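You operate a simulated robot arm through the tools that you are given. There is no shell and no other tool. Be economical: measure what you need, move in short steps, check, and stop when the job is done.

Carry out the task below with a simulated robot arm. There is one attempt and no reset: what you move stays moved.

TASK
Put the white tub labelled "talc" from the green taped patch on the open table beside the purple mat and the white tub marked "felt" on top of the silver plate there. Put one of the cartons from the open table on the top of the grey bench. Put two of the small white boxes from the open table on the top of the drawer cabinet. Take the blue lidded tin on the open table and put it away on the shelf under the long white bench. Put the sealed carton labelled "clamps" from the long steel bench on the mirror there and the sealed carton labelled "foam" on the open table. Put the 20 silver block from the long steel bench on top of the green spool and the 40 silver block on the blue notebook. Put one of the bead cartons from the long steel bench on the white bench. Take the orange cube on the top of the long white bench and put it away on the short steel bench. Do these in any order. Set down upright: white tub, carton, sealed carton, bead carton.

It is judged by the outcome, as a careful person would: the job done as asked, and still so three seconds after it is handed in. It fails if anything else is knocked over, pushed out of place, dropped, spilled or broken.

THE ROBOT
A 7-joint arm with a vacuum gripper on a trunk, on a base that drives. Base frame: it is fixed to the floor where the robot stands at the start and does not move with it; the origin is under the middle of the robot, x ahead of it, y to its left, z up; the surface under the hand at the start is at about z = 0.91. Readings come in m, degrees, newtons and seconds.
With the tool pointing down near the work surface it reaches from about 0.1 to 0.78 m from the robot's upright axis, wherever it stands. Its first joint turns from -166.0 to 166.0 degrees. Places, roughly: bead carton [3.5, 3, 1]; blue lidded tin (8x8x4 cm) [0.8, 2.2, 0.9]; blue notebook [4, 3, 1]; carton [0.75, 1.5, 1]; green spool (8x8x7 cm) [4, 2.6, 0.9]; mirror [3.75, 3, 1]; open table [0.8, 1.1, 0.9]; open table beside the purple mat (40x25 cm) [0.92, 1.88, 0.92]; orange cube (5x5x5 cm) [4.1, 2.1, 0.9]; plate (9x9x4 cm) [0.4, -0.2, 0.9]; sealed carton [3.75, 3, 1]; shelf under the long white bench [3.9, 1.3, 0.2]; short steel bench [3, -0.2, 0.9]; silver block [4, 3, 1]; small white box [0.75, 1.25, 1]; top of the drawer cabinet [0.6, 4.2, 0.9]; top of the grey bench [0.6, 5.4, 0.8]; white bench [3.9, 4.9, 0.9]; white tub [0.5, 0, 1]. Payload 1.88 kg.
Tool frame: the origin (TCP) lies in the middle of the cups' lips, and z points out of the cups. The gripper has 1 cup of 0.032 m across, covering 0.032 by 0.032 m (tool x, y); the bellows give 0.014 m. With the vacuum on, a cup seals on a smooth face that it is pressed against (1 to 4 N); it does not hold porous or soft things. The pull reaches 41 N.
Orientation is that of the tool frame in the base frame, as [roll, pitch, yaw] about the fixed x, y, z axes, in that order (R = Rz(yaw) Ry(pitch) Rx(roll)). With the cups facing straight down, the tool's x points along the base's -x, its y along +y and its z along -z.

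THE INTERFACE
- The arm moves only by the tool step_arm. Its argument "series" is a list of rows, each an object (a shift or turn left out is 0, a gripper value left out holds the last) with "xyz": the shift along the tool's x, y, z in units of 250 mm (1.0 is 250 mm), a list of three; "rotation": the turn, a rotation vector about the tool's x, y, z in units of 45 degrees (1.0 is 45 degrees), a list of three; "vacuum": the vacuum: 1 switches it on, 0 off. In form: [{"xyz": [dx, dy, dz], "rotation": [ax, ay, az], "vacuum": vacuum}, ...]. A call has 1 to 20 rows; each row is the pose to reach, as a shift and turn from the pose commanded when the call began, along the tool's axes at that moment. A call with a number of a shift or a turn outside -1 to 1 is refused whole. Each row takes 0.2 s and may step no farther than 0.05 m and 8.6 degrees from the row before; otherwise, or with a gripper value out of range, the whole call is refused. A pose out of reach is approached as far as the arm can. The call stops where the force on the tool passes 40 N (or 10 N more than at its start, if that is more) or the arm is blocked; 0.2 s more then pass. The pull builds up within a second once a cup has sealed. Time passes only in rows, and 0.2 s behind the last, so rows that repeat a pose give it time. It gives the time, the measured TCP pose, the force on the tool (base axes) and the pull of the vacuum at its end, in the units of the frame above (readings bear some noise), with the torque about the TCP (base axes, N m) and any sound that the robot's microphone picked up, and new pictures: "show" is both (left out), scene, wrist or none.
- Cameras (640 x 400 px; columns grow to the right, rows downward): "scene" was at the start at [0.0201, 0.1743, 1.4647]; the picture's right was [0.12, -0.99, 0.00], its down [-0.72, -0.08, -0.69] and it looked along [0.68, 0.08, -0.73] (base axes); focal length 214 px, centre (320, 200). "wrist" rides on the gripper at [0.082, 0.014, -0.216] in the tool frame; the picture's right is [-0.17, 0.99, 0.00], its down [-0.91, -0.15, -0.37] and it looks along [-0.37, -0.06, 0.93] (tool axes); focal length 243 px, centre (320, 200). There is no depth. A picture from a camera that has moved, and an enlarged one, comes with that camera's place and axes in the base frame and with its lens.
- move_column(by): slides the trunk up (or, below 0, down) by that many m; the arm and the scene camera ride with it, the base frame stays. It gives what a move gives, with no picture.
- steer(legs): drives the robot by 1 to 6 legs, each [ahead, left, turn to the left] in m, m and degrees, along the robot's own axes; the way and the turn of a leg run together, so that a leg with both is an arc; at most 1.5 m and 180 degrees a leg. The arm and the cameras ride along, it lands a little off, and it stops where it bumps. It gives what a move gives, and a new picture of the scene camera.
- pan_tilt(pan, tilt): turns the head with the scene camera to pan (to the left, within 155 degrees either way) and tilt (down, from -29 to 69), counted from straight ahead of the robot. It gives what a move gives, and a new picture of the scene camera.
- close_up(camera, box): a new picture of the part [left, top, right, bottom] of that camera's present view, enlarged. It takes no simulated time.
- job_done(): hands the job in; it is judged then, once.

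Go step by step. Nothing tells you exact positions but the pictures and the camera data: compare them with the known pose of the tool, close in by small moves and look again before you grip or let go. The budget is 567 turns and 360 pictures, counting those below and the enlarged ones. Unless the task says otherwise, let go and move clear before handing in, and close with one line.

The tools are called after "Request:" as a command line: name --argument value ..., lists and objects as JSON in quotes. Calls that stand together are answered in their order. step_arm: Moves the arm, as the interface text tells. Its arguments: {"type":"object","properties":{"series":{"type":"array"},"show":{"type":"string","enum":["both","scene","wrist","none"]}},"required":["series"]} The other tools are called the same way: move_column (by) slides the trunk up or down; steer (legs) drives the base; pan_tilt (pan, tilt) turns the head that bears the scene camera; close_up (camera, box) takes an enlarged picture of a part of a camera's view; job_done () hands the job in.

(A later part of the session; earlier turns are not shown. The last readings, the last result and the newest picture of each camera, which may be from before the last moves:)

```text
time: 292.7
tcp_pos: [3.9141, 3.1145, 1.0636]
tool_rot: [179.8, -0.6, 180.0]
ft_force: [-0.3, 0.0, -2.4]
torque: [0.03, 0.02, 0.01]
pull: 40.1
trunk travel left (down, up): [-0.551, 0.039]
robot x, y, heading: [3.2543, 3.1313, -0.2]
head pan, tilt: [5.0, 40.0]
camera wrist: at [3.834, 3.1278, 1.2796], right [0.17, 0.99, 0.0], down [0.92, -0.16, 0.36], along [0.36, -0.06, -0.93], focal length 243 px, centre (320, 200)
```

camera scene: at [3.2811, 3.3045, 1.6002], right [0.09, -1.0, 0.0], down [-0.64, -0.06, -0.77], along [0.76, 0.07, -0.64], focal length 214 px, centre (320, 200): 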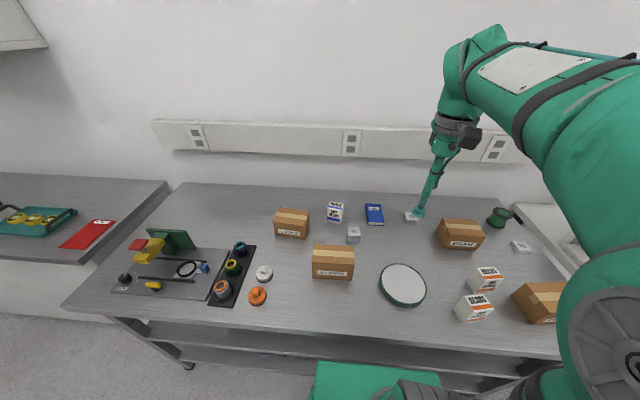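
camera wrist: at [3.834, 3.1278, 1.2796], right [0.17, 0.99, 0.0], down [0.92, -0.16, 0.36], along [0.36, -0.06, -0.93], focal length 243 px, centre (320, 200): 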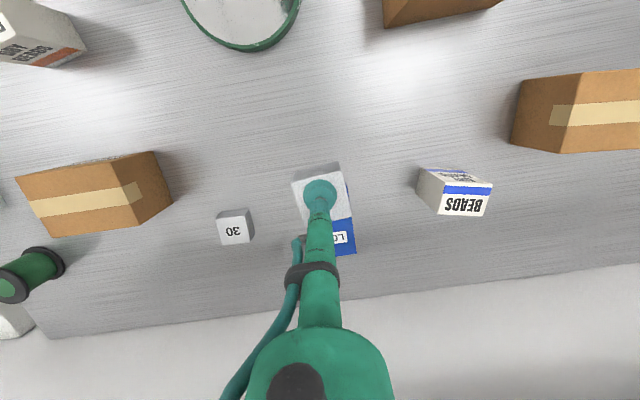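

Notebook centre ≈(4.003, 3.112). Move above it and lower.

Request:
step_arm --series '[{"xyz": [-0.12, 0, 0.08]}, {"xyz": [-0.24, -0.01, 0.14]}, {"xyz": [-0.35, -0.01, 0.18]}, {"xyz": [-0.35, -0.01, 0.24]}]' --show "wrist"

```text
time: 293.7
tcp_pos: [4.0025, 3.1126, 1.0028]
tool_rot: [179.8, -0.6, 180.0]
ft_force: [-0.1, 0.1, -2.7]
torque: [0.02, -0.01, -0.01]
pull: 41.0
trunk travel left (down, up): [-0.551, 0.039]
robot x, y, heading: [3.2553, 3.1296, 0.1]
head pan, tilt: [5.0, 40.0]
camera wrist: at [3.9217, 3.1258, 1.218], right [0.17, 0.99, 0.0], down [0.92, -0.15, 0.36], along [0.36, -0.06, -0.93], focal length 243 px, centre (320, 200)
```

wrist: 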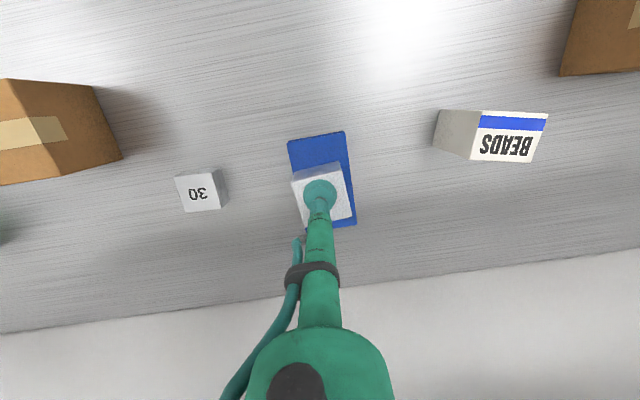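

Well aligned over the notebook. Lower to contact.

Request:
step_arm --series '[{"xyz": [-0.025, 0, 0.06]}, {"xyz": [-0.025, 0, 0.1]}, {"xyz": [-0.025, 0, 0.12]}, {"xyz": [-0.025, 0, 0.14]}]' --show "none"

```text
time: 294.7
tcp_pos: [4.0074, 3.1117, 0.9672]
tool_rot: [179.9, -0.8, 180.0]
ft_force: [0.2, -0.1, -3.3]
torque: [-0.03, -0.03, -0.04]
pull: 40.3
trunk travel left (down, up): [-0.551, 0.039]
robot x, y, heading: [3.2587, 3.1345, -0.1]
head pan, tilt: [5.0, 40.0]
```

Request:
step_arm --series '[{"xyz": [0, 0, 0.012]}, {"xyz": [0, 0, 0.024]}, {"xyz": [0, 0, 0.032]}, {"xyz": [0, 0, 0.04]}]' --show "none"

```text
time: 295.7
tcp_pos: [4.0047, 3.1117, 0.9623]
tool_rot: [179.8, -0.2, -180.0]
ft_force: [-2.6, 0.8, 17.2]
torque: [-0.03, -0.21, -0.02]
pull: 40.7
trunk travel left (down, up): [-0.551, 0.039]
robot x, y, heading: [3.2586, 3.131, -0.1]
head pan, tilt: [5.0, 40.0]
```

Contact. Ease, release, and rise.

Request:
step_arm --series '[{"xyz": [0, 0, -0.012]}, {"xyz": [0, 0, -0.012], "vacuum": 0}, {"xyz": [0, 0, -0.012]}, {"xyz": [0, 0, -0.012]}, {"xyz": [0, 0, -0.012]}, {"xyz": [0, 0, -0.012]}, {"xyz": [0, 0, -0.06]}, {"xyz": [0, 0, -0.2]}, {"xyz": [0.05, 0, -0.37]}, {"xyz": [0.2, 0, -0.48]}]' --show "wrist"

```text
time: 297.9
tcp_pos: [3.9557, 3.1114, 1.0792]
tool_rot: [179.8, -0.7, -180.0]
ft_force: [0.4, -0.1, 0.4]
torque: [0.01, 0.01, 0.0]
pull: 0.1
trunk travel left (down, up): [-0.551, 0.039]
robot x, y, heading: [3.2547, 3.1334, 0.1]
head pan, tilt: [5.0, 40.0]
camera wrist: at [3.8762, 3.1247, 1.2946], right [0.17, 0.99, 0.0], down [0.92, -0.16, 0.36], along [0.36, -0.06, -0.93], focal length 243 px, centre (320, 200)
```

wrist: 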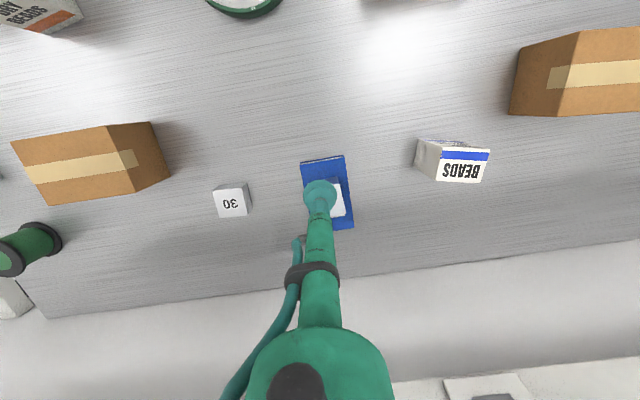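

Block 40 rests on the notebook. Next the clamps carton.

Request:
step_arm --series '[{"xyz": [0.1, 0.05, -0.12]}, {"xyz": [0.24, 0.15, -0.2]}, {"xyz": [0.38, 0.25, -0.2]}, {"xyz": [0.52, 0.36, -0.2]}, {"xyz": [0.66, 0.48, -0.2]}, {"xyz": [0.78, 0.6, -0.2]}, {"xyz": [0.9, 0.73, -0.18]}, {"xyz": [0.9, 0.75, -0.06]}]' --show "wrist"

```text
time: 299.7
tcp_pos: [3.732, 3.3001, 1.0968]
tool_rot: [179.8, -0.5, 180.0]
ft_force: [0.3, 0.2, -0.3]
torque: [0.01, -0.01, -0.01]
pull: 0.0
trunk travel left (down, up): [-0.551, 0.039]
robot x, y, heading: [3.2573, 3.1315, -0.0]
head pan, tilt: [5.0, 40.0]
camera wrist: at [3.6509, 3.3128, 1.3127], right [0.17, 0.99, 0.0], down [0.92, -0.16, 0.36], along [0.36, -0.06, -0.93], focal length 243 px, centre (320, 200)
```

wrist: 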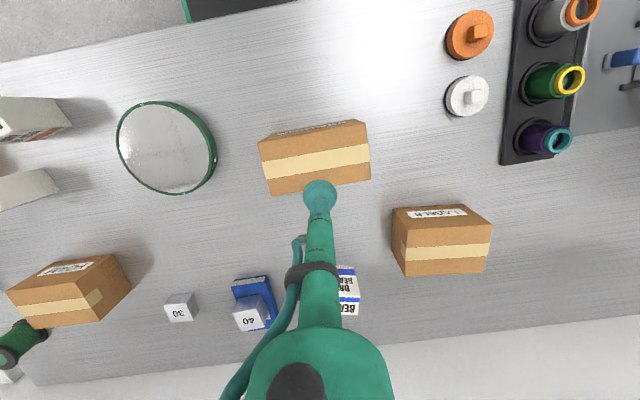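

Clamps top centre ≈(3.719, 3.296). Descend and press on the tape.

Request:
step_arm --series '[{"xyz": [0.05, -0.016, 0.15], "vacuum": 1}, {"xyz": [0.05, -0.016, 0.3]}, {"xyz": [0.05, -0.016, 0.36]}, {"xyz": [0.05, -0.016, 0.39]}, {"xyz": [0.05, -0.016, 0.41]}]' --show "wrist"

```text
time: 300.9
tcp_pos: [3.7179, 3.2954, 0.9981]
tool_rot: [179.7, -0.3, 179.9]
ft_force: [-7.2, 2.1, 29.5]
torque: [-0.18, -0.14, -0.13]
pull: 41.2
trunk travel left (down, up): [-0.551, 0.039]
robot x, y, heading: [3.2555, 3.1336, -0.1]
head pan, tilt: [5.0, 40.0]
camera wrist: at [3.6367, 3.3081, 1.2124], right [0.17, 0.99, 0.01], down [0.92, -0.16, 0.37], along [0.36, -0.06, -0.93], focal length 243 px, centre (320, 200)
```

wrist: 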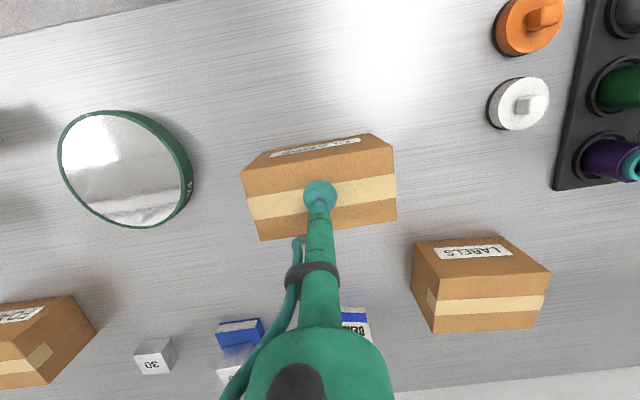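

Sealed. Lift and carry over to the mirror at ≈(3.670, 3.062).

Request:
step_arm --series '[{"xyz": [0, 0, -0.08]}, {"xyz": [0, 0, -0.24]}, {"xyz": [0.02, -0.08, -0.38]}, {"xyz": [0.06, -0.25, -0.42]}, {"xyz": [0.1, -0.43, -0.42]}, {"xyz": [0.14, -0.61, -0.42]}, {"xyz": [0.18, -0.79, -0.42]}, {"xyz": [0.19, -0.93, -0.42]}]' --show "both"

```text
time: 302.7
tcp_pos: [3.6733, 3.0597, 1.0995]
tool_rot: [179.9, -0.6, 180.0]
ft_force: [-1.1, -0.4, -3.2]
torque: [-0.04, 0.02, 0.04]
pull: 40.6
trunk travel left (down, up): [-0.551, 0.039]
robot x, y, heading: [3.2542, 3.1322, 0.3]
head pan, tilt: [5.0, 40.0]
camera scene: at [3.281, 3.3042, 1.6002], right [0.09, -1.0, 0.0], down [-0.64, -0.06, -0.77], along [0.76, 0.07, -0.64], focal length 214 px, centre (320, 200)
camera wrist: at [3.5924, 3.0725, 1.3153], right [0.17, 0.99, 0.0], down [0.92, -0.15, 0.36], along [0.36, -0.06, -0.93], focal length 243 px, centre (320, 200)
```

scene: 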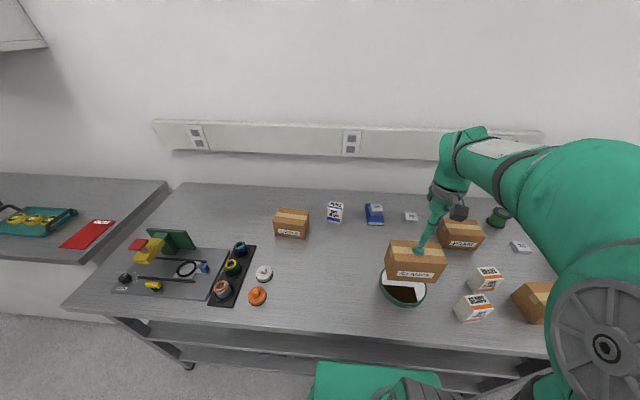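
wrist: 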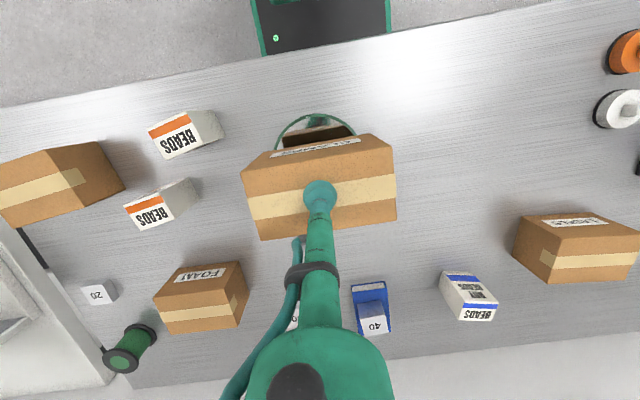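

Aligned above the mirror. Lower gently.

Request:
step_arm --series '[{"xyz": [0.01, 0, 0.12]}, {"xyz": [0.01, 0, 0.2]}, {"xyz": [0.01, 0, 0.25]}, {"xyz": [0.01, 0, 0.28]}]' --show "none"

```text
time: 303.7
tcp_pos: [3.6678, 3.0629, 1.0279]
tool_rot: [179.8, -0.7, -179.9]
ft_force: [-0.2, 0.6, -2.8]
torque: [0.02, 0.01, 0.01]
pull: 40.4
trunk travel left (down, up): [-0.551, 0.039]
robot x, y, heading: [3.2553, 3.1323, 0.2]
head pan, tilt: [5.0, 40.0]
```

Request:
step_arm --series '[{"xyz": [0, 0, 0.014]}, {"xyz": [0, 0, 0.024]}, {"xyz": [0, 0, 0.034]}, {"xyz": [0, 0, 0.044]}]' --show "none"

```text
time: 304.7
tcp_pos: [3.6679, 3.0623, 1.0198]
tool_rot: [179.7, -0.3, 179.9]
ft_force: [-8.4, 2.7, 29.5]
torque: [-0.07, -0.12, -0.1]
pull: 40.3
trunk travel left (down, up): [-0.551, 0.039]
robot x, y, heading: [3.2551, 3.132, 0.0]
head pan, tilt: [5.0, 40.0]
```

Contact. Ease off, release, and rise.

Request:
step_arm --series '[{"xyz": [0, 0, -0.018]}, {"xyz": [0, 0, -0.018], "vacuum": 0}, {"xyz": [0, 0, -0.018]}, {"xyz": [0, 0, -0.018]}, {"xyz": [0, 0, -0.018]}, {"xyz": [0, 0, -0.018]}, {"xyz": [0, 0, -0.07]}, {"xyz": [0, 0, -0.2]}, {"xyz": [0, 0, -0.38]}, {"xyz": [0, 0, -0.56]}]' --show "both"

```text
time: 306.9
tcp_pos: [3.6699, 3.0645, 1.1583]
tool_rot: [179.9, -0.7, 180.0]
ft_force: [-0.3, -0.4, -0.4]
torque: [-0.04, -0.04, 0.01]
pull: 0.0
trunk travel left (down, up): [-0.551, 0.039]
robot x, y, heading: [3.2541, 3.1309, -0.2]
head pan, tilt: [5.0, 40.0]
camera scene: at [3.2809, 3.3044, 1.6002], right [0.09, -1.0, 0.0], down [-0.64, -0.06, -0.77], along [0.76, 0.07, -0.64], focal length 214 px, centre (320, 200)
camera wrist: at [3.5904, 3.0766, 1.3733], right [0.17, 0.99, 0.0], down [0.92, -0.15, 0.36], along [0.36, -0.06, -0.93], focal length 243 px, centre (320, 200)
```

scene: 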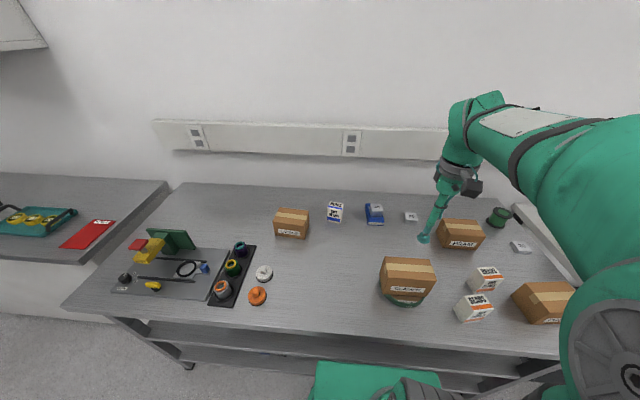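
wrist: 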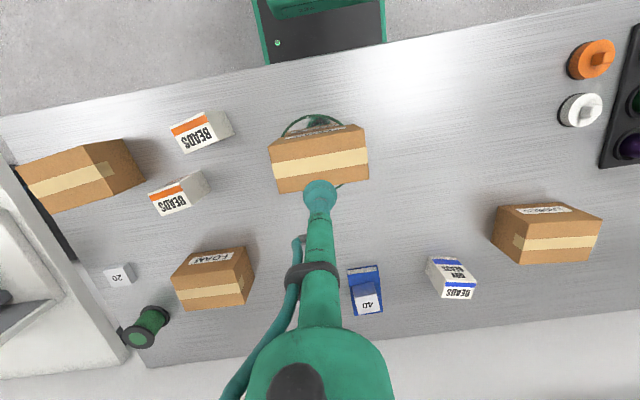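

Clamps stands on the mirror. Next the 20 block; shift the base right.

Request:
steer --legs '[[-0.1, 0, 0], [0, -0.35, 0], [0.14, 0, 0]]'

Request:
step_arm --series '[{"xyz": [-0.1, -0.12, 0]}, {"xyz": [-0.22, -0.25, 0]}, {"xyz": [-0.34, -0.38, 0.05]}, {"xyz": [-0.46, -0.5, 0.1]}]' --show "wrist"

```text
time: 310.9
tcp_pos: [3.6832, 2.6991, 1.1555]
tool_rot: [179.8, -0.9, 179.7]
ft_force: [0.2, 0.1, 0.6]
torque: [0.01, 0.02, 0.02]
pull: 0.0
trunk travel left (down, up): [-0.551, 0.039]
robot x, y, heading: [3.2648, 2.771, -0.5]
head pan, tilt: [5.0, 40.0]
stopped in leg 3: the robot was blocked; the commanded pose is now the measured one
camera scene: at [3.2941, 2.9437, 1.6002], right [0.08, -1.0, 0.0], down [-0.64, -0.05, -0.77], along [0.76, 0.06, -0.64], focal length 214 px, centre (320, 200)
```

scene: 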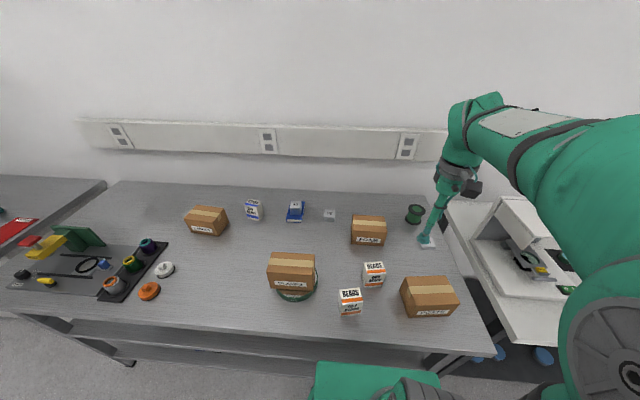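

```text
time: 311.9
tcp_pos: [3.798, 2.5731, 1.128]
tool_rot: [179.8, -0.8, 179.8]
ft_force: [0.0, -0.5, -0.4]
torque: [-0.02, -0.02, 0.01]
pull: 0.1
trunk travel left (down, up): [-0.551, 0.039]
robot x, y, heading: [3.267, 2.7707, -0.4]
head pan, tilt: [5.0, 40.0]
camera wrist: at [3.7187, 2.5866, 1.3437], right [0.17, 0.99, 0.0], down [0.92, -0.16, 0.36], along [0.36, -0.06, -0.93], focal length 243 px, centre (320, 200)
```

wrist: 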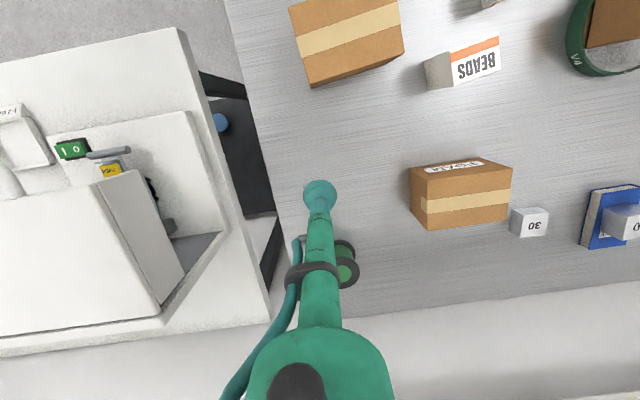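

The 20 block is hidden under the cup as predicted. Lower toward (3.864, 2.568).

Request:
step_arm --series '[{"xyz": [-0.1, 0, 0.12]}, {"xyz": [-0.2, -0.01, 0.26]}, {"xyz": [-0.24, -0.02, 0.42]}]' --show "none"

Request:
close_up --camera "wrist" --box '[260, 140, 400, 240]'

```text
time: 312.7
tcp_pos: [3.8536, 2.5709, 1.0239]
tool_rot: [179.7, -0.9, 179.8]
ft_force: [1.1, -1.2, 0.1]
torque: [0.0, 0.02, 0.01]
pull: 0.2
trunk travel left (down, up): [-0.551, 0.039]
robot x, y, heading: [3.2683, 2.773, -0.2]
head pan, tilt: [5.0, 40.0]
```

```text
4.00 times, centred on (330, 190) of wrist
camera zoom: at [3.7745, 2.5841, 1.2399], right [0.17, 0.99, 0.0], down [0.92, -0.16, 0.36], along [0.36, -0.06, -0.93], focal length 970 px, centre (280, 240)
```

zoom: 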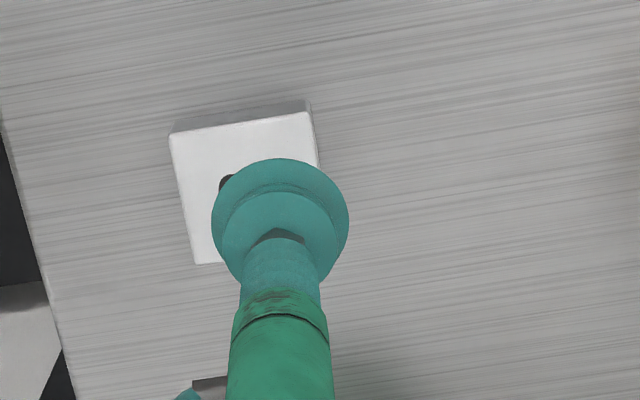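

Block 20 centre ≈(3.876, 2.557), thin. Align and press.

Request:
step_arm --series '[{"xyz": [-0.085, -0.055, 0.1], "vacuum": 1}, {"xyz": [-0.085, -0.055, 0.25]}, {"xyz": [-0.085, -0.055, 0.33]}, {"xyz": [-0.085, -0.055, 0.37]}, {"xyz": [-0.085, -0.055, 0.39]}]' --show "none"

Request:
close_up --camera "wrist" --box '[260, 140, 400, 240]'

```text
time: 313.9
tcp_pos: [3.8753, 2.5582, 0.925]
tool_rot: [179.7, -0.9, 179.8]
ft_force: [-0.1, 0.2, -0.5]
torque: [0.02, -0.01, 0.0]
pull: 0.0
trunk travel left (down, up): [-0.551, 0.039]
robot x, y, heading: [3.27, 2.7688, -0.4]
head pan, tilt: [5.0, 40.0]
```

```text
4.00 times, centred on (330, 190) of wrist
camera zoom: at [3.7951, 2.5705, 1.1411], right [0.17, 0.99, 0.0], down [0.92, -0.16, 0.36], along [0.36, -0.06, -0.93], focal length 970 px, centre (280, 240)
```

zoom: 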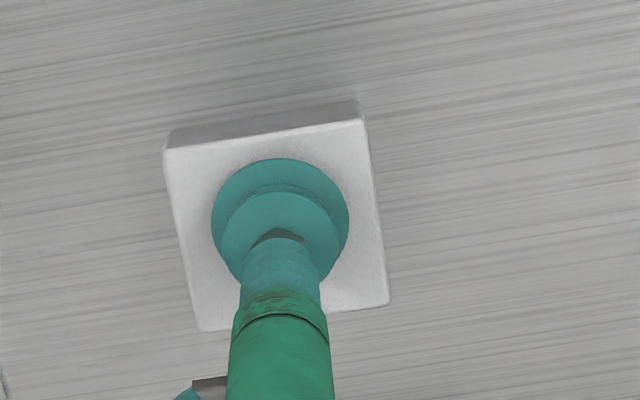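

Request:
step_arm --series '[{"xyz": [0, 0, 0.015], "vacuum": 1}, {"xyz": [0, 0, 0.025]}, {"xyz": [0, 0, 0.035]}, {"xyz": [0, 0, 0.035]}, {"xyz": [0, 0, 0.035]}]' --show "none"

```text
time: 315.1
tcp_pos: [3.8737, 2.5575, 0.9184]
tool_rot: [179.8, -0.6, 179.8]
ft_force: [3.9, 2.4, 17.3]
torque: [-0.04, -0.26, -0.03]
pull: 41.2
trunk travel left (down, up): [-0.551, 0.039]
robot x, y, heading: [3.2705, 2.7653, -0.2]
head pan, tilt: [5.0, 40.0]
```

Sealed. Lift and look at the spool.

Request:
step_arm --series '[{"xyz": [0, 0, -0.1]}, {"xyz": [0, 0, -0.28]}, {"xyz": [0, 0, -0.46]}, {"xyz": [0, 0.05, -0.6]}]' --show "wrist"

```text
time: 316.1
tcp_pos: [3.8769, 2.5706, 1.0665]
tool_rot: [179.8, -1.0, 179.8]
ft_force: [-0.7, -0.2, -2.1]
torque: [0.01, 0.02, 0.04]
pull: 40.8
trunk travel left (down, up): [-0.551, 0.039]
robot x, y, heading: [3.2678, 2.774, -0.3]
head pan, tilt: [5.0, 40.0]
camera wrist: at [3.7973, 2.5844, 1.2826], right [0.17, 0.99, 0.0], down [0.92, -0.16, 0.36], along [0.35, -0.06, -0.93], focal length 243 px, centre (320, 200)
```

wrist: 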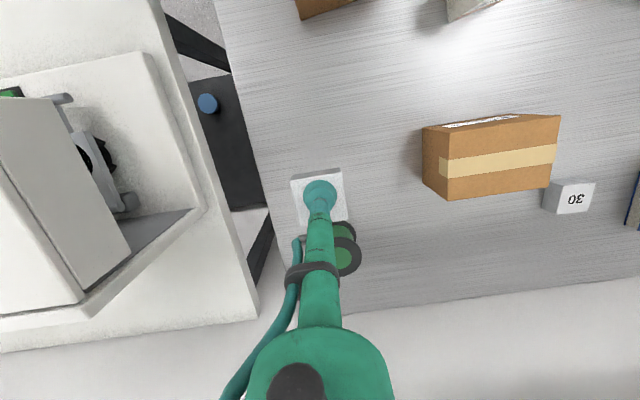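

Request:
close_up --camera "wrist" --box '[270, 160, 390, 290]'

Request:
close_up --camera "scene" --box '[370, 180, 490, 270]'

```text
3.08 times, centred on (330, 225) of wrist
camera zoom: at [3.7973, 2.5844, 1.2826], right [0.17, 0.99, 0.0], down [0.92, -0.16, 0.36], along [0.35, -0.06, -0.93], focal length 746 px, centre (289, 123)
```

zoom: 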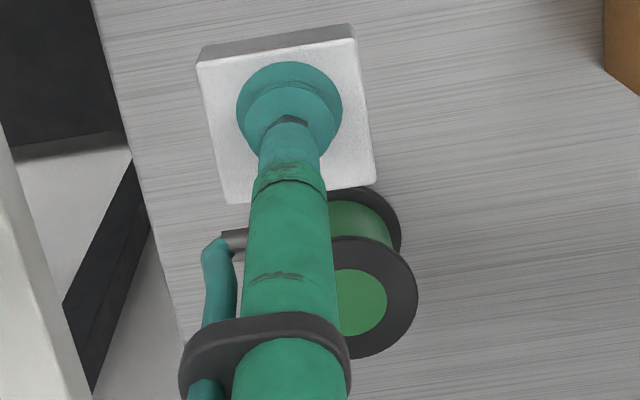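

```text
4.44 times, centred on (430, 225) of scene
camera zoom: at [3.2932, 2.9436, 1.6002], right [0.08, -1.0, 0.0], down [-0.64, -0.05, -0.77], along [0.76, 0.06, -0.64], focal length 953 px, centre (-169, 89)
```

zoom: 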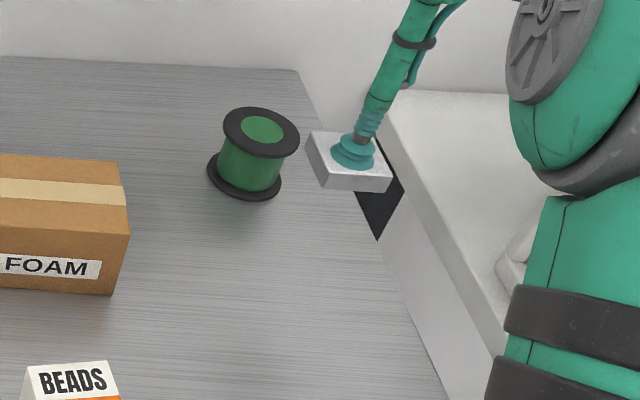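

Spool top centre ≈(4.010, 2.578). Extend over it.

Request:
step_arm --series '[{"xyz": [-0.15, 0.01, 0.0]}, {"xyz": [-0.3, 0.02, 0.02]}, {"xyz": [-0.43, 0.03, 0.06]}, {"xyz": [-0.53, 0.03, 0.1]}, {"xyz": [-0.53, 0.03, 0.14]}]' --show "none"

Request:
close_up --camera "wrist" --box '[260, 110, 400, 230]'

Request:
close_up --camera "scene" --box '[370, 160, 490, 250]'

```text
time: 317.3
tcp_pos: [4.0097, 2.5768, 1.0287]
tool_rot: [179.8, -0.9, 179.7]
ft_force: [-0.2, -0.1, -0.6]
torque: [-0.04, -0.04, -0.02]
pull: 41.2
trunk travel left (down, up): [-0.551, 0.039]
robot x, y, heading: [3.2698, 2.77, 0.0]
head pan, tilt: [5.0, 40.0]
```

```text
3.33 times, centred on (330, 170) of wrist
camera zoom: at [3.9307, 2.5901, 1.2447], right [0.17, 0.99, 0.0], down [0.92, -0.16, 0.36], along [0.36, -0.06, -0.93], focal length 809 px, centre (287, 300)
```

zoom: 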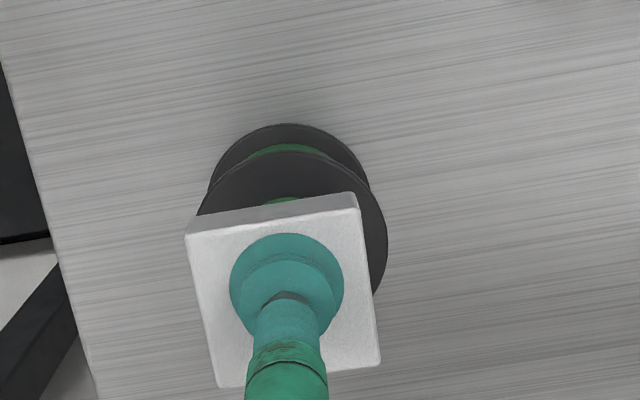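

```text
4.44 times, centred on (430, 205) of scene
camera zoom: at [3.2938, 2.9436, 1.6003], right [0.08, -1.0, 0.0], down [-0.64, -0.05, -0.77], along [0.76, 0.06, -0.64], focal length 953 px, centre (-169, 178)
```

zoom: 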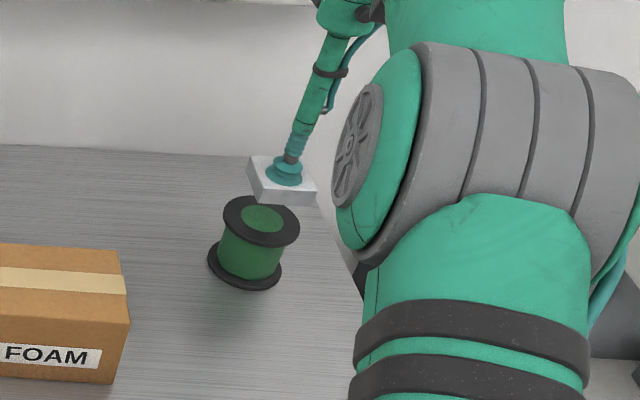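

Aligned (spool ≈(4.014, 2.578)). Lower slowly.

Request:
step_arm --series '[{"xyz": [-0.016, 0.004, 0.06]}, {"xyz": [-0.016, 0.004, 0.1]}, {"xyz": [-0.016, 0.004, 0.12]}, {"xyz": [-0.016, 0.004, 0.135]}]' --show "none"

```text
time: 318.3
tcp_pos: [4.0121, 2.5781, 0.995]
tool_rot: [179.7, -0.8, 179.7]
ft_force: [-1.2, 0.4, -0.4]
torque: [0.03, 0.01, 0.0]
pull: 40.3
trunk travel left (down, up): [-0.551, 0.039]
robot x, y, heading: [3.2696, 2.7711, -0.5]
head pan, tilt: [5.0, 40.0]
```

Request:
step_arm --series '[{"xyz": [0, 0, 0.01]}, {"xyz": [0, 0, 0.02]}, {"xyz": [0, 0, 0.03]}, {"xyz": [0, 0, 0.03]}]' --show "none"

```text
time: 319.3
tcp_pos: [4.0127, 2.5779, 0.9884]
tool_rot: [179.8, -0.8, 179.7]
ft_force: [0.6, -0.3, -0.5]
torque: [0.0, -0.03, 0.0]
pull: 40.6
trunk travel left (down, up): [-0.551, 0.039]
robot x, y, heading: [3.2691, 2.7701, -0.2]
head pan, tilt: [5.0, 40.0]
```

Request:
step_arm --series '[{"xyz": [0, 0, 0.01]}, {"xyz": [0, 0, 0.02]}, {"xyz": [0, 0, 0.02]}]' --show "none"

```text
time: 320.1
tcp_pos: [4.0121, 2.5775, 0.9837]
tool_rot: [179.8, -0.6, 179.7]
ft_force: [-0.1, 0.2, 9.8]
torque: [-0.06, -0.19, -0.04]
pull: 40.6
trunk travel left (down, up): [-0.551, 0.039]
robot x, y, heading: [3.2672, 2.773, -0.1]
head pan, tilt: [5.0, 40.0]
```

Contact. Release and rise.

Request:
step_arm --series '[{"xyz": [0, 0, -0.006]}, {"xyz": [0, 0, -0.008], "vacuum": 0}, {"xyz": [0, 0, -0.008]}, {"xyz": [0, 0, -0.008]}, {"xyz": [0, 0, -0.008]}, {"xyz": [0, 0, -0.008]}, {"xyz": [0, 0, -0.05]}, {"xyz": [0, 0, -0.2]}, {"xyz": [0.02, 0, -0.34]}, {"xyz": [0.14, 0.02, -0.48]}]' --show "wrist"

```text
time: 322.3
tcp_pos: [3.977, 2.581, 1.1046]
tool_rot: [179.8, -1.0, 179.7]
ft_force: [1.2, -0.9, -0.7]
torque: [0.0, 0.0, -0.02]
pull: 0.1
trunk travel left (down, up): [-0.551, 0.039]
robot x, y, heading: [3.263, 2.7685, -0.4]
head pan, tilt: [5.0, 40.0]
camera wrist: at [3.8981, 2.5943, 1.3209], right [0.17, 0.99, 0.0], down [0.92, -0.16, 0.36], along [0.35, -0.06, -0.93], focal length 243 px, centre (320, 200)
```

wrist: 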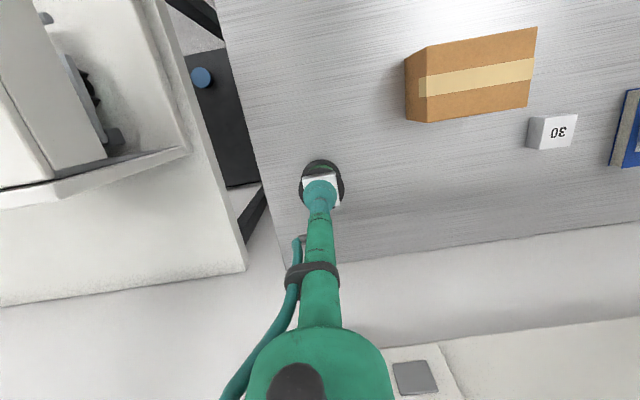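

20 block is on the spool. Now go above the FOAM carton.

Request:
step_arm --series '[{"xyz": [0.06, 0.1, -0.1]}, {"xyz": [0.14, 0.26, -0.14]}, {"xyz": [0.22, 0.42, -0.14]}, {"xyz": [0.3, 0.58, -0.14]}, {"xyz": [0.38, 0.74, -0.14]}, {"xyz": [0.4, 0.86, -0.1]}]' --show "wrist"

```text
time: 323.7
tcp_pos: [3.8812, 2.798, 1.1282]
tool_rot: [179.8, -0.8, 179.6]
ft_force: [-0.6, -0.7, -0.7]
torque: [0.01, 0.01, -0.03]
pull: 0.0
trunk travel left (down, up): [-0.551, 0.039]
robot x, y, heading: [3.2688, 2.7719, -0.4]
head pan, tilt: [5.0, 40.0]
camera wrist: at [3.8014, 2.8123, 1.3449], right [0.17, 0.99, 0.0], down [0.92, -0.16, 0.36], along [0.36, -0.06, -0.93], focal length 243 px, centre (320, 200)
```

wrist: 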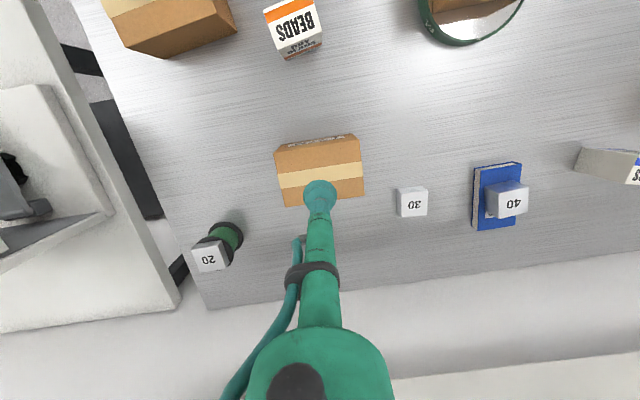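

Foam top centre ≈(3.895, 2.797). Descend and press.

Request:
step_arm --series '[{"xyz": [-0.055, 0, 0.15], "vacuum": 1}, {"xyz": [-0.055, 0, 0.33]}, {"xyz": [-0.055, 0, 0.46]}, {"xyz": [-0.055, 0, 0.5]}, {"xyz": [-0.055, 0, 0.53]}]' --show "wrist"

```text
time: 324.9
tcp_pos: [3.8928, 2.799, 0.9971]
tool_rot: [179.7, -0.8, 179.8]
ft_force: [-0.8, 0.1, 0.6]
torque: [0.04, -0.03, -0.03]
pull: 0.1
trunk travel left (down, up): [-0.551, 0.039]
robot x, y, heading: [3.2675, 2.7682, -0.4]
head pan, tilt: [5.0, 40.0]
camera wrist: at [3.8126, 2.8119, 1.2138], right [0.17, 0.99, 0.0], down [0.92, -0.16, 0.36], along [0.36, -0.06, -0.93], focal length 243 px, centre (320, 200)
```

wrist: 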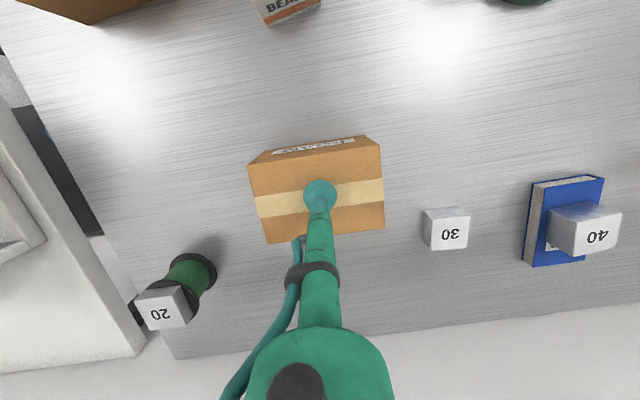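

Request:
step_arm --series '[{"xyz": [0, 0, 0.015], "vacuum": 1}, {"xyz": [0, 0, 0.03]}, {"xyz": [0, 0, 0.045]}, {"xyz": [0, 0, 0.06]}, {"xyz": [0, 0, 0.06]}]' --show "none"

```text
time: 326.1
tcp_pos: [3.8913, 2.7985, 0.985]
tool_rot: [179.7, -0.7, 179.7]
ft_force: [-5.5, 0.4, 12.2]
torque: [-0.08, -0.3, -0.09]
pull: 40.6
trunk travel left (down, up): [-0.551, 0.039]
robot x, y, heading: [3.2671, 2.7718, -0.3]
head pan, tilt: [5.0, 40.0]
```

Sealed. Lift and retract.

Request:
step_arm --series '[{"xyz": [0, 0, -0.08]}, {"xyz": [0, 0, -0.25]}, {"xyz": [0.03, 0, -0.44]}, {"xyz": [0.1, 0, -0.6]}, {"xyz": [0.2, 0, -0.75]}, {"xyz": [0.33, 0, -0.88]}, {"xyz": [0.5, 0, -0.96]}, {"xyz": [0.68, 0, -0.96]}, {"xyz": [0.86, 0, -0.96]}]' --show "scene"

```text
time: 328.1
tcp_pos: [3.6783, 2.7968, 1.2266]
tool_rot: [179.8, -0.8, 179.8]
ft_force: [0.0, -0.4, -3.0]
torque: [-0.01, 0.05, -0.02]
pull: 40.6
trunk travel left (down, up): [-0.551, 0.039]
robot x, y, heading: [3.2653, 2.7738, -0.2]
head pan, tilt: [5.0, 40.0]
camera scene: at [3.2932, 2.9436, 1.6002], right [0.08, -1.0, 0.0], down [-0.64, -0.05, -0.77], along [0.76, 0.06, -0.64], focal length 214 px, centre (320, 200)
```

scene: 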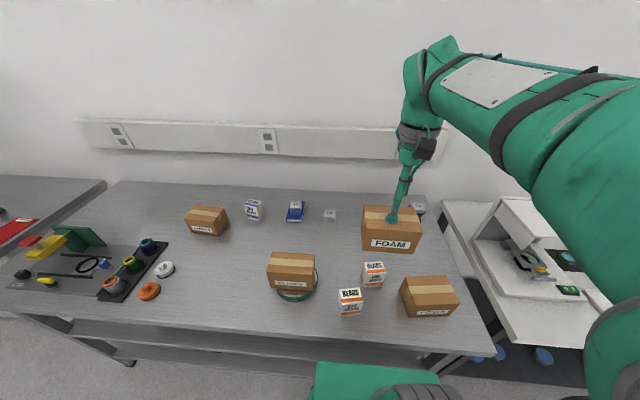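

Carry foam to the open table's far side.

Request:
steer --legs '[[-0.7, 0, 0], [0, 0, 180], [0, 0.65, 0], [0.6, 0, 0]]'

Request:
pan_tilt --pan 0 --tilt 45

```text
time: 345.5
tcp_pos: [1.5237, 2.1348, 1.2257]
tool_rot: [179.8, -0.8, -1.7]
ft_force: [0.8, 0.4, -3.4]
torque: [0.0, -0.04, -0.02]
pull: 39.9
trunk travel left (down, up): [-0.551, 0.039]
robot x, y, heading: [1.9345, 2.1468, 178.2]
head pan, tilt: [5.0, 40.0]
camera scene: at [1.9069, 1.9814, 1.6002], right [-0.06, 1.0, 0.0], down [0.64, 0.04, -0.77], along [-0.76, -0.04, -0.64], focal length 214 px, centre (320, 200)
```

scene: 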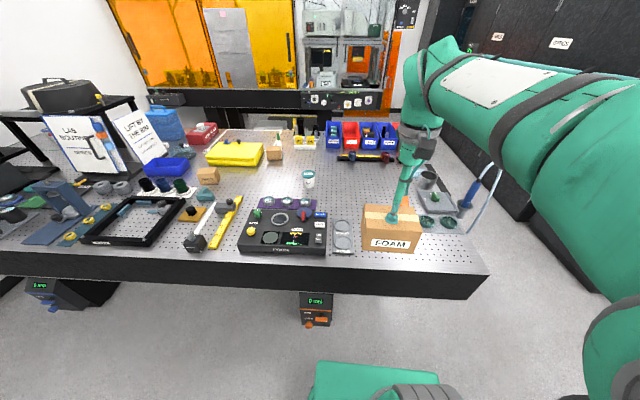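

```text
time: 346.1
tcp_pos: [1.5234, 2.1346, 1.2258]
tool_rot: [179.8, -0.9, -1.7]
ft_force: [-0.1, -0.6, -2.9]
torque: [-0.01, -0.02, 0.0]
pull: 40.3
trunk travel left (down, up): [-0.551, 0.039]
robot x, y, heading: [1.9366, 2.1512, 178.4]
head pan, tilt: [0.0, 45.0]
camera scene: at [1.9106, 1.9887, 1.593], right [0.03, 1.0, 0.0], down [0.71, -0.02, -0.71], along [-0.71, 0.02, -0.71], focal length 214 px, centre (320, 200)
```

scene: 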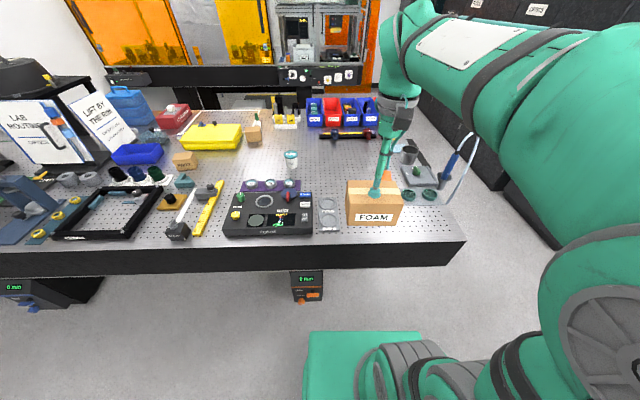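

Advance a bit, then extend with the wrist view.

Request:
steer --legs '[[0.17, 0, 1.7]]'

Request:
step_arm --series '[{"xyz": [-0.15, 0.03, 0]}, {"xyz": [-0.3, 0.06, 0]}, {"xyz": [-0.45, 0.09, 0.02]}, {"xyz": [-0.6, 0.12, 0.05]}, {"xyz": [-0.72, 0.14, 0.1]}]' --show "wrist"

```text
time: 347.6
tcp_pos: [1.3524, 2.1267, 1.2269]
tool_rot: [179.8, -0.8, -0.2]
ft_force: [-0.1, -0.6, -4.1]
torque: [-0.03, -0.08, -0.01]
pull: 40.3
trunk travel left (down, up): [-0.551, 0.039]
robot x, y, heading: [1.7685, 2.1538, 179.7]
head pan, tilt: [0.0, 45.0]
camera scene: at [1.7437, 1.991, 1.593], right [0.0, 1.0, 0.0], down [0.71, 0.0, -0.71], along [-0.71, 0.0, -0.71], focal length 214 px, centre (320, 200)
```

scene: 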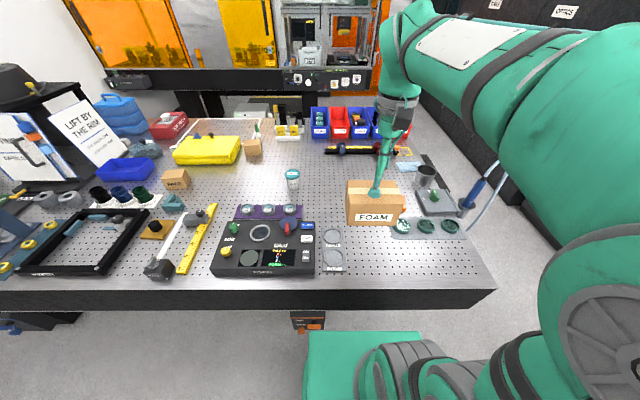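

```text
time: 348.8
tcp_pos: [1.1728, 2.0922, 1.1973]
tool_rot: [179.8, -0.9, -0.2]
ft_force: [0.0, 0.4, -3.2]
torque: [0.02, -0.03, -0.05]
pull: 40.6
trunk travel left (down, up): [-0.551, 0.039]
robot x, y, heading: [1.7672, 2.1556, 179.7]
head pan, tilt: [0.0, 45.0]
camera wrist: at [1.2511, 2.0784, 1.4134], right [-0.17, -0.99, 0.0], down [-0.92, 0.16, 0.36], along [-0.36, 0.06, -0.93], focal length 243 px, centre (320, 200)
```

wrist: 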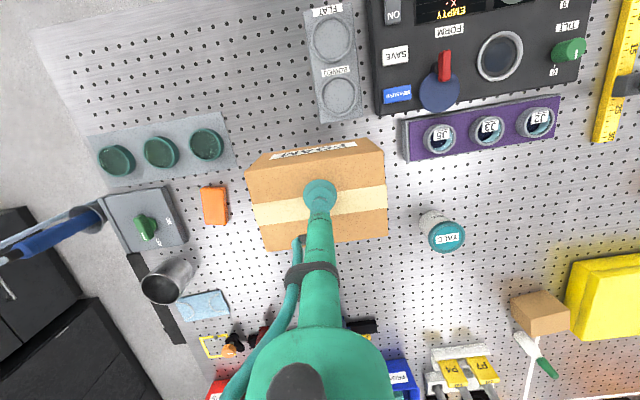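

Space is clear slightly beyond the tool; target (1.11, 2.09). Extend and lower.

Request:
step_arm --series '[{"xyz": [-0.1, 0, 0.12]}, {"xyz": [-0.2, 0, 0.26]}, {"xyz": [-0.25, 0, 0.42]}, {"xyz": [-0.25, 0, 0.58]}, {"xyz": [-0.25, 0, 0.7]}]' --show "both"

```text
time: 350.0
tcp_pos: [1.1133, 2.0919, 1.0226]
tool_rot: [179.8, -0.8, -0.2]
ft_force: [0.1, 0.0, -3.4]
torque: [-0.03, -0.04, -0.03]
pull: 40.5
trunk travel left (down, up): [-0.551, 0.039]
robot x, y, heading: [1.7661, 2.1555, 179.8]
head pan, tilt: [0.0, 45.0]
camera scene: at [1.7439, 1.9909, 1.593], right [0.0, 1.0, 0.0], down [0.71, 0.0, -0.71], along [-0.71, 0.0, -0.71], focal length 214 px, centre (320, 200)
camera wrist: at [1.1917, 2.0791, 1.2379], right [-0.17, -0.99, 0.0], down [-0.92, 0.16, 0.36], along [-0.36, 0.06, -0.93], focal length 243 px, centre (320, 200)
```

scene: 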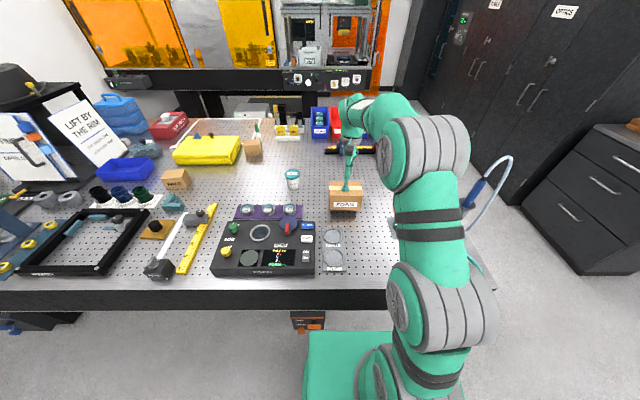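
wrist: 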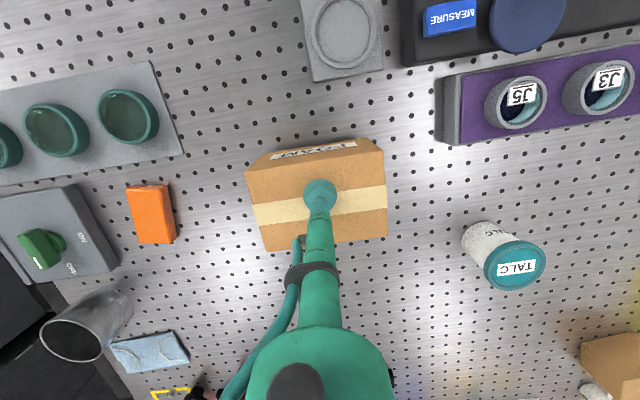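

Request:
step_arm --series '[{"xyz": [0, 0, 0.04]}, {"xyz": [0, 0, 0.07]}, {"xyz": [0, 0, 0.09]}, {"xyz": [0, 0, 0.105]}, {"xyz": [0, 0, 0.12]}]' --show "none"

```text
time: 351.2
tcp_pos: [1.1137, 2.0908, 0.9956]
tool_rot: [179.7, -0.6, -0.2]
ft_force: [5.9, -0.1, 11.9]
torque: [0.11, 0.35, -0.07]
pull: 40.3
trunk travel left (down, up): [-0.551, 0.039]
robot x, y, heading: [1.7674, 2.1524, 179.8]
head pan, tilt: [0.0, 45.0]
```

Contact. Release and rise, retracting.

Request:
step_arm --series '[{"xyz": [0, 0, -0.008]}, {"xyz": [0, 0, -0.01], "vacuum": 0}, {"xyz": [0, 0, -0.01]}, {"xyz": [0, 0, -0.01]}, {"xyz": [0, 0, -0.01]}, {"xyz": [0, 0, -0.01]}, {"xyz": [0, 0, -0.06]}, {"xyz": [0, 0, -0.2]}, {"xyz": [0, 0, -0.38]}, {"xyz": [0.08, 0, -0.54]}, {"xyz": [0.2, 0, -0.68]}, {"xyz": [0.34, 0, -0.8]}, {"xyz": [0.5, 0, -0.9]}, {"xyz": [0.68, 0, -0.9]}, {"xyz": [0.86, 0, -0.9]}]' --show "scene"

```text
time: 354.4
tcp_pos: [1.3286, 2.0903, 1.2201]
tool_rot: [179.7, -0.8, -0.2]
ft_force: [-0.2, 0.8, -0.3]
torque: [0.0, -0.01, 0.02]
pull: 0.1
trunk travel left (down, up): [-0.551, 0.039]
robot x, y, heading: [1.7701, 2.1545, 179.7]
head pan, tilt: [0.0, 45.0]
camera scene: at [1.7445, 1.991, 1.593], right [0.0, 1.0, 0.0], down [0.71, 0.0, -0.71], along [-0.71, 0.0, -0.71], focal length 214 px, centre (320, 200)
```

scene: 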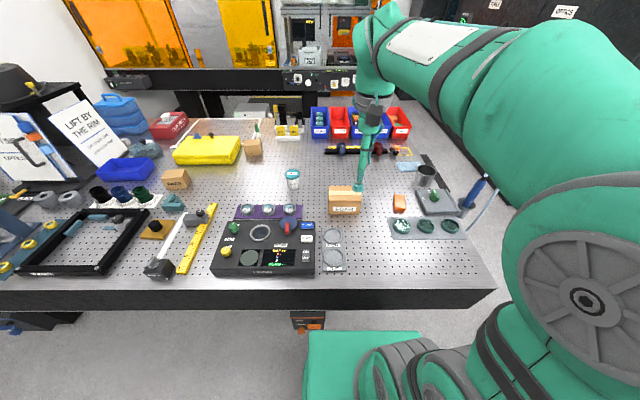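

Foam done. Return to the steel bench for a bead carton.

Request:
steer --legs '[[-0.65, 0, 0.3], [0, 0, 180], [0, 0.7, 0], [0.75, 0, 0]]'

Request:
step_arm --series '[{"xyz": [0, 0, 0]}]' --show "wrist"

```text
time: 372.5
tcp_pos: [3.6348, 2.9019, 1.2195]
tool_rot: [179.8, -0.9, 179.4]
ft_force: [0.0, -0.2, 0.4]
torque: [0.01, 0.0, 0.02]
pull: 0.1
trunk travel left (down, up): [-0.551, 0.039]
robot x, y, heading: [3.1978, 2.8411, -0.7]
head pan, tilt: [0.0, 45.0]
camera scene: at [3.2204, 3.007, 1.593], right [-0.01, -1.0, 0.0], down [-0.71, 0.01, -0.71], along [0.71, -0.01, -0.71], focal length 214 px, centre (320, 200)
```

scene: 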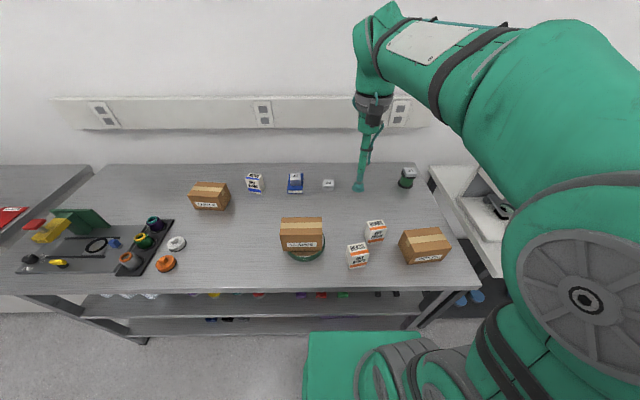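

```text
time: 372.9
tcp_pos: [3.635, 2.9027, 1.2194]
tool_rot: [179.8, -0.9, 179.4]
ft_force: [-0.6, 0.4, 0.4]
torque: [0.03, 0.01, 0.03]
pull: 0.1
trunk travel left (down, up): [-0.551, 0.039]
robot x, y, heading: [3.1959, 2.8429, -0.7]
head pan, tilt: [0.0, 45.0]
camera wrist: at [3.5558, 2.9158, 1.4361], right [0.18, 0.98, 0.0], down [0.92, -0.17, 0.36], along [0.35, -0.06, -0.93], focal length 243 px, centre (320, 200)
```

wrist: 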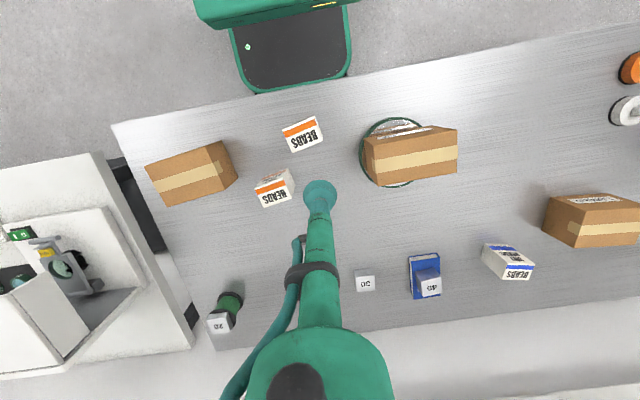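

Front bead carton ≈(3.593, 2.879). Lower above it.

Request:
step_arm --series '[{"xyz": [0.1, -0.06, 0.1]}, {"xyz": [0.168, -0.096, 0.25]}, {"xyz": [0.168, -0.096, 0.42]}, {"xyz": [0.168, -0.096, 0.56]}]' --show "none"

Request:
close_up --camera "wrist" --box '[250, 130, 390, 230]'

```text
time: 373.9
tcp_pos: [3.5897, 2.8794, 1.0805]
tool_rot: [179.8, -0.9, 179.2]
ft_force: [0.5, -0.1, 0.2]
torque: [0.0, 0.0, -0.02]
pull: 0.0
trunk travel left (down, up): [-0.551, 0.039]
robot x, y, heading: [3.1978, 2.8396, -0.9]
head pan, tilt: [0.0, 45.0]
```

```text
4.00 times, centred on (320, 180) of wrist
camera zoom: at [3.5111, 2.8928, 1.2964], right [0.18, 0.98, 0.0], down [0.92, -0.17, 0.36], along [0.35, -0.06, -0.93], focal length 970 px, centre (320, 280)
```

zoom: 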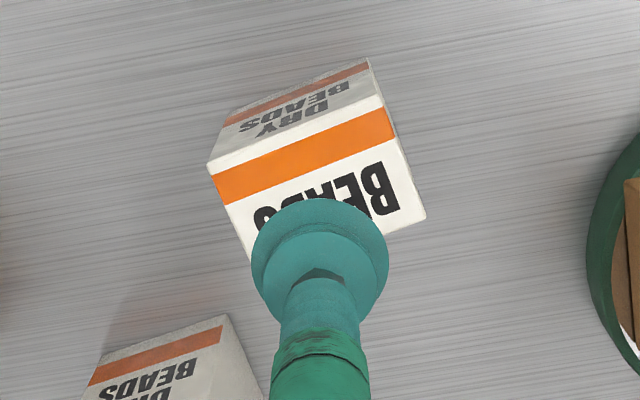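

Request:
step_arm --series '[{"xyz": [-0.016, -0.006, 0.15], "vacuum": 1}, {"xyz": [-0.016, -0.006, 0.28]}]' --show "none"

Request:
close_up --camera "wrist" --box '[250, 130, 390, 230]'

```text
time: 374.5
tcp_pos: [3.5922, 2.8776, 1.0101]
tool_rot: [179.8, -0.9, 179.2]
ft_force: [0.2, 0.5, 0.2]
torque: [-0.02, -0.01, -0.04]
pull: 0.1
trunk travel left (down, up): [-0.551, 0.039]
robot x, y, heading: [3.1965, 2.8437, -1.0]
head pan, tilt: [0.0, 45.0]
```

```text
4.00 times, centred on (320, 180) of wrist
camera zoom: at [3.5127, 2.8913, 1.2265], right [0.18, 0.98, 0.0], down [0.92, -0.17, 0.36], along [0.35, -0.06, -0.93], focal length 970 px, centre (320, 280)
```

zoom: 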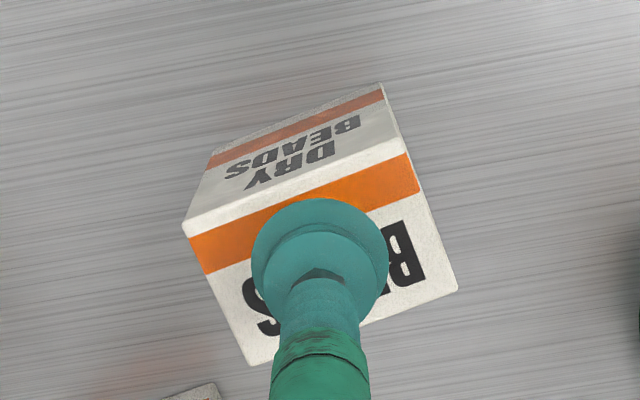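

Centred. Press down.

Request:
step_arm --series '[{"xyz": [-0.004, 0.004, 0.04], "vacuum": 1}, {"xyz": [-0.004, 0.004, 0.06]}, {"xyz": [-0.004, 0.004, 0.08]}, {"xyz": [-0.004, 0.004, 0.09]}, {"xyz": [-0.004, 0.004, 0.09]}]' --show "none"

```text
time: 375.7
tcp_pos: [3.5928, 2.8774, 0.9877]
tool_rot: [179.8, -0.8, 179.4]
ft_force: [0.3, 0.3, 0.1]
torque: [-0.02, 0.03, -0.01]
pull: 40.6
trunk travel left (down, up): [-0.551, 0.039]
robot x, y, heading: [3.194, 2.8444, -0.7]
head pan, tilt: [0.0, 45.0]
```

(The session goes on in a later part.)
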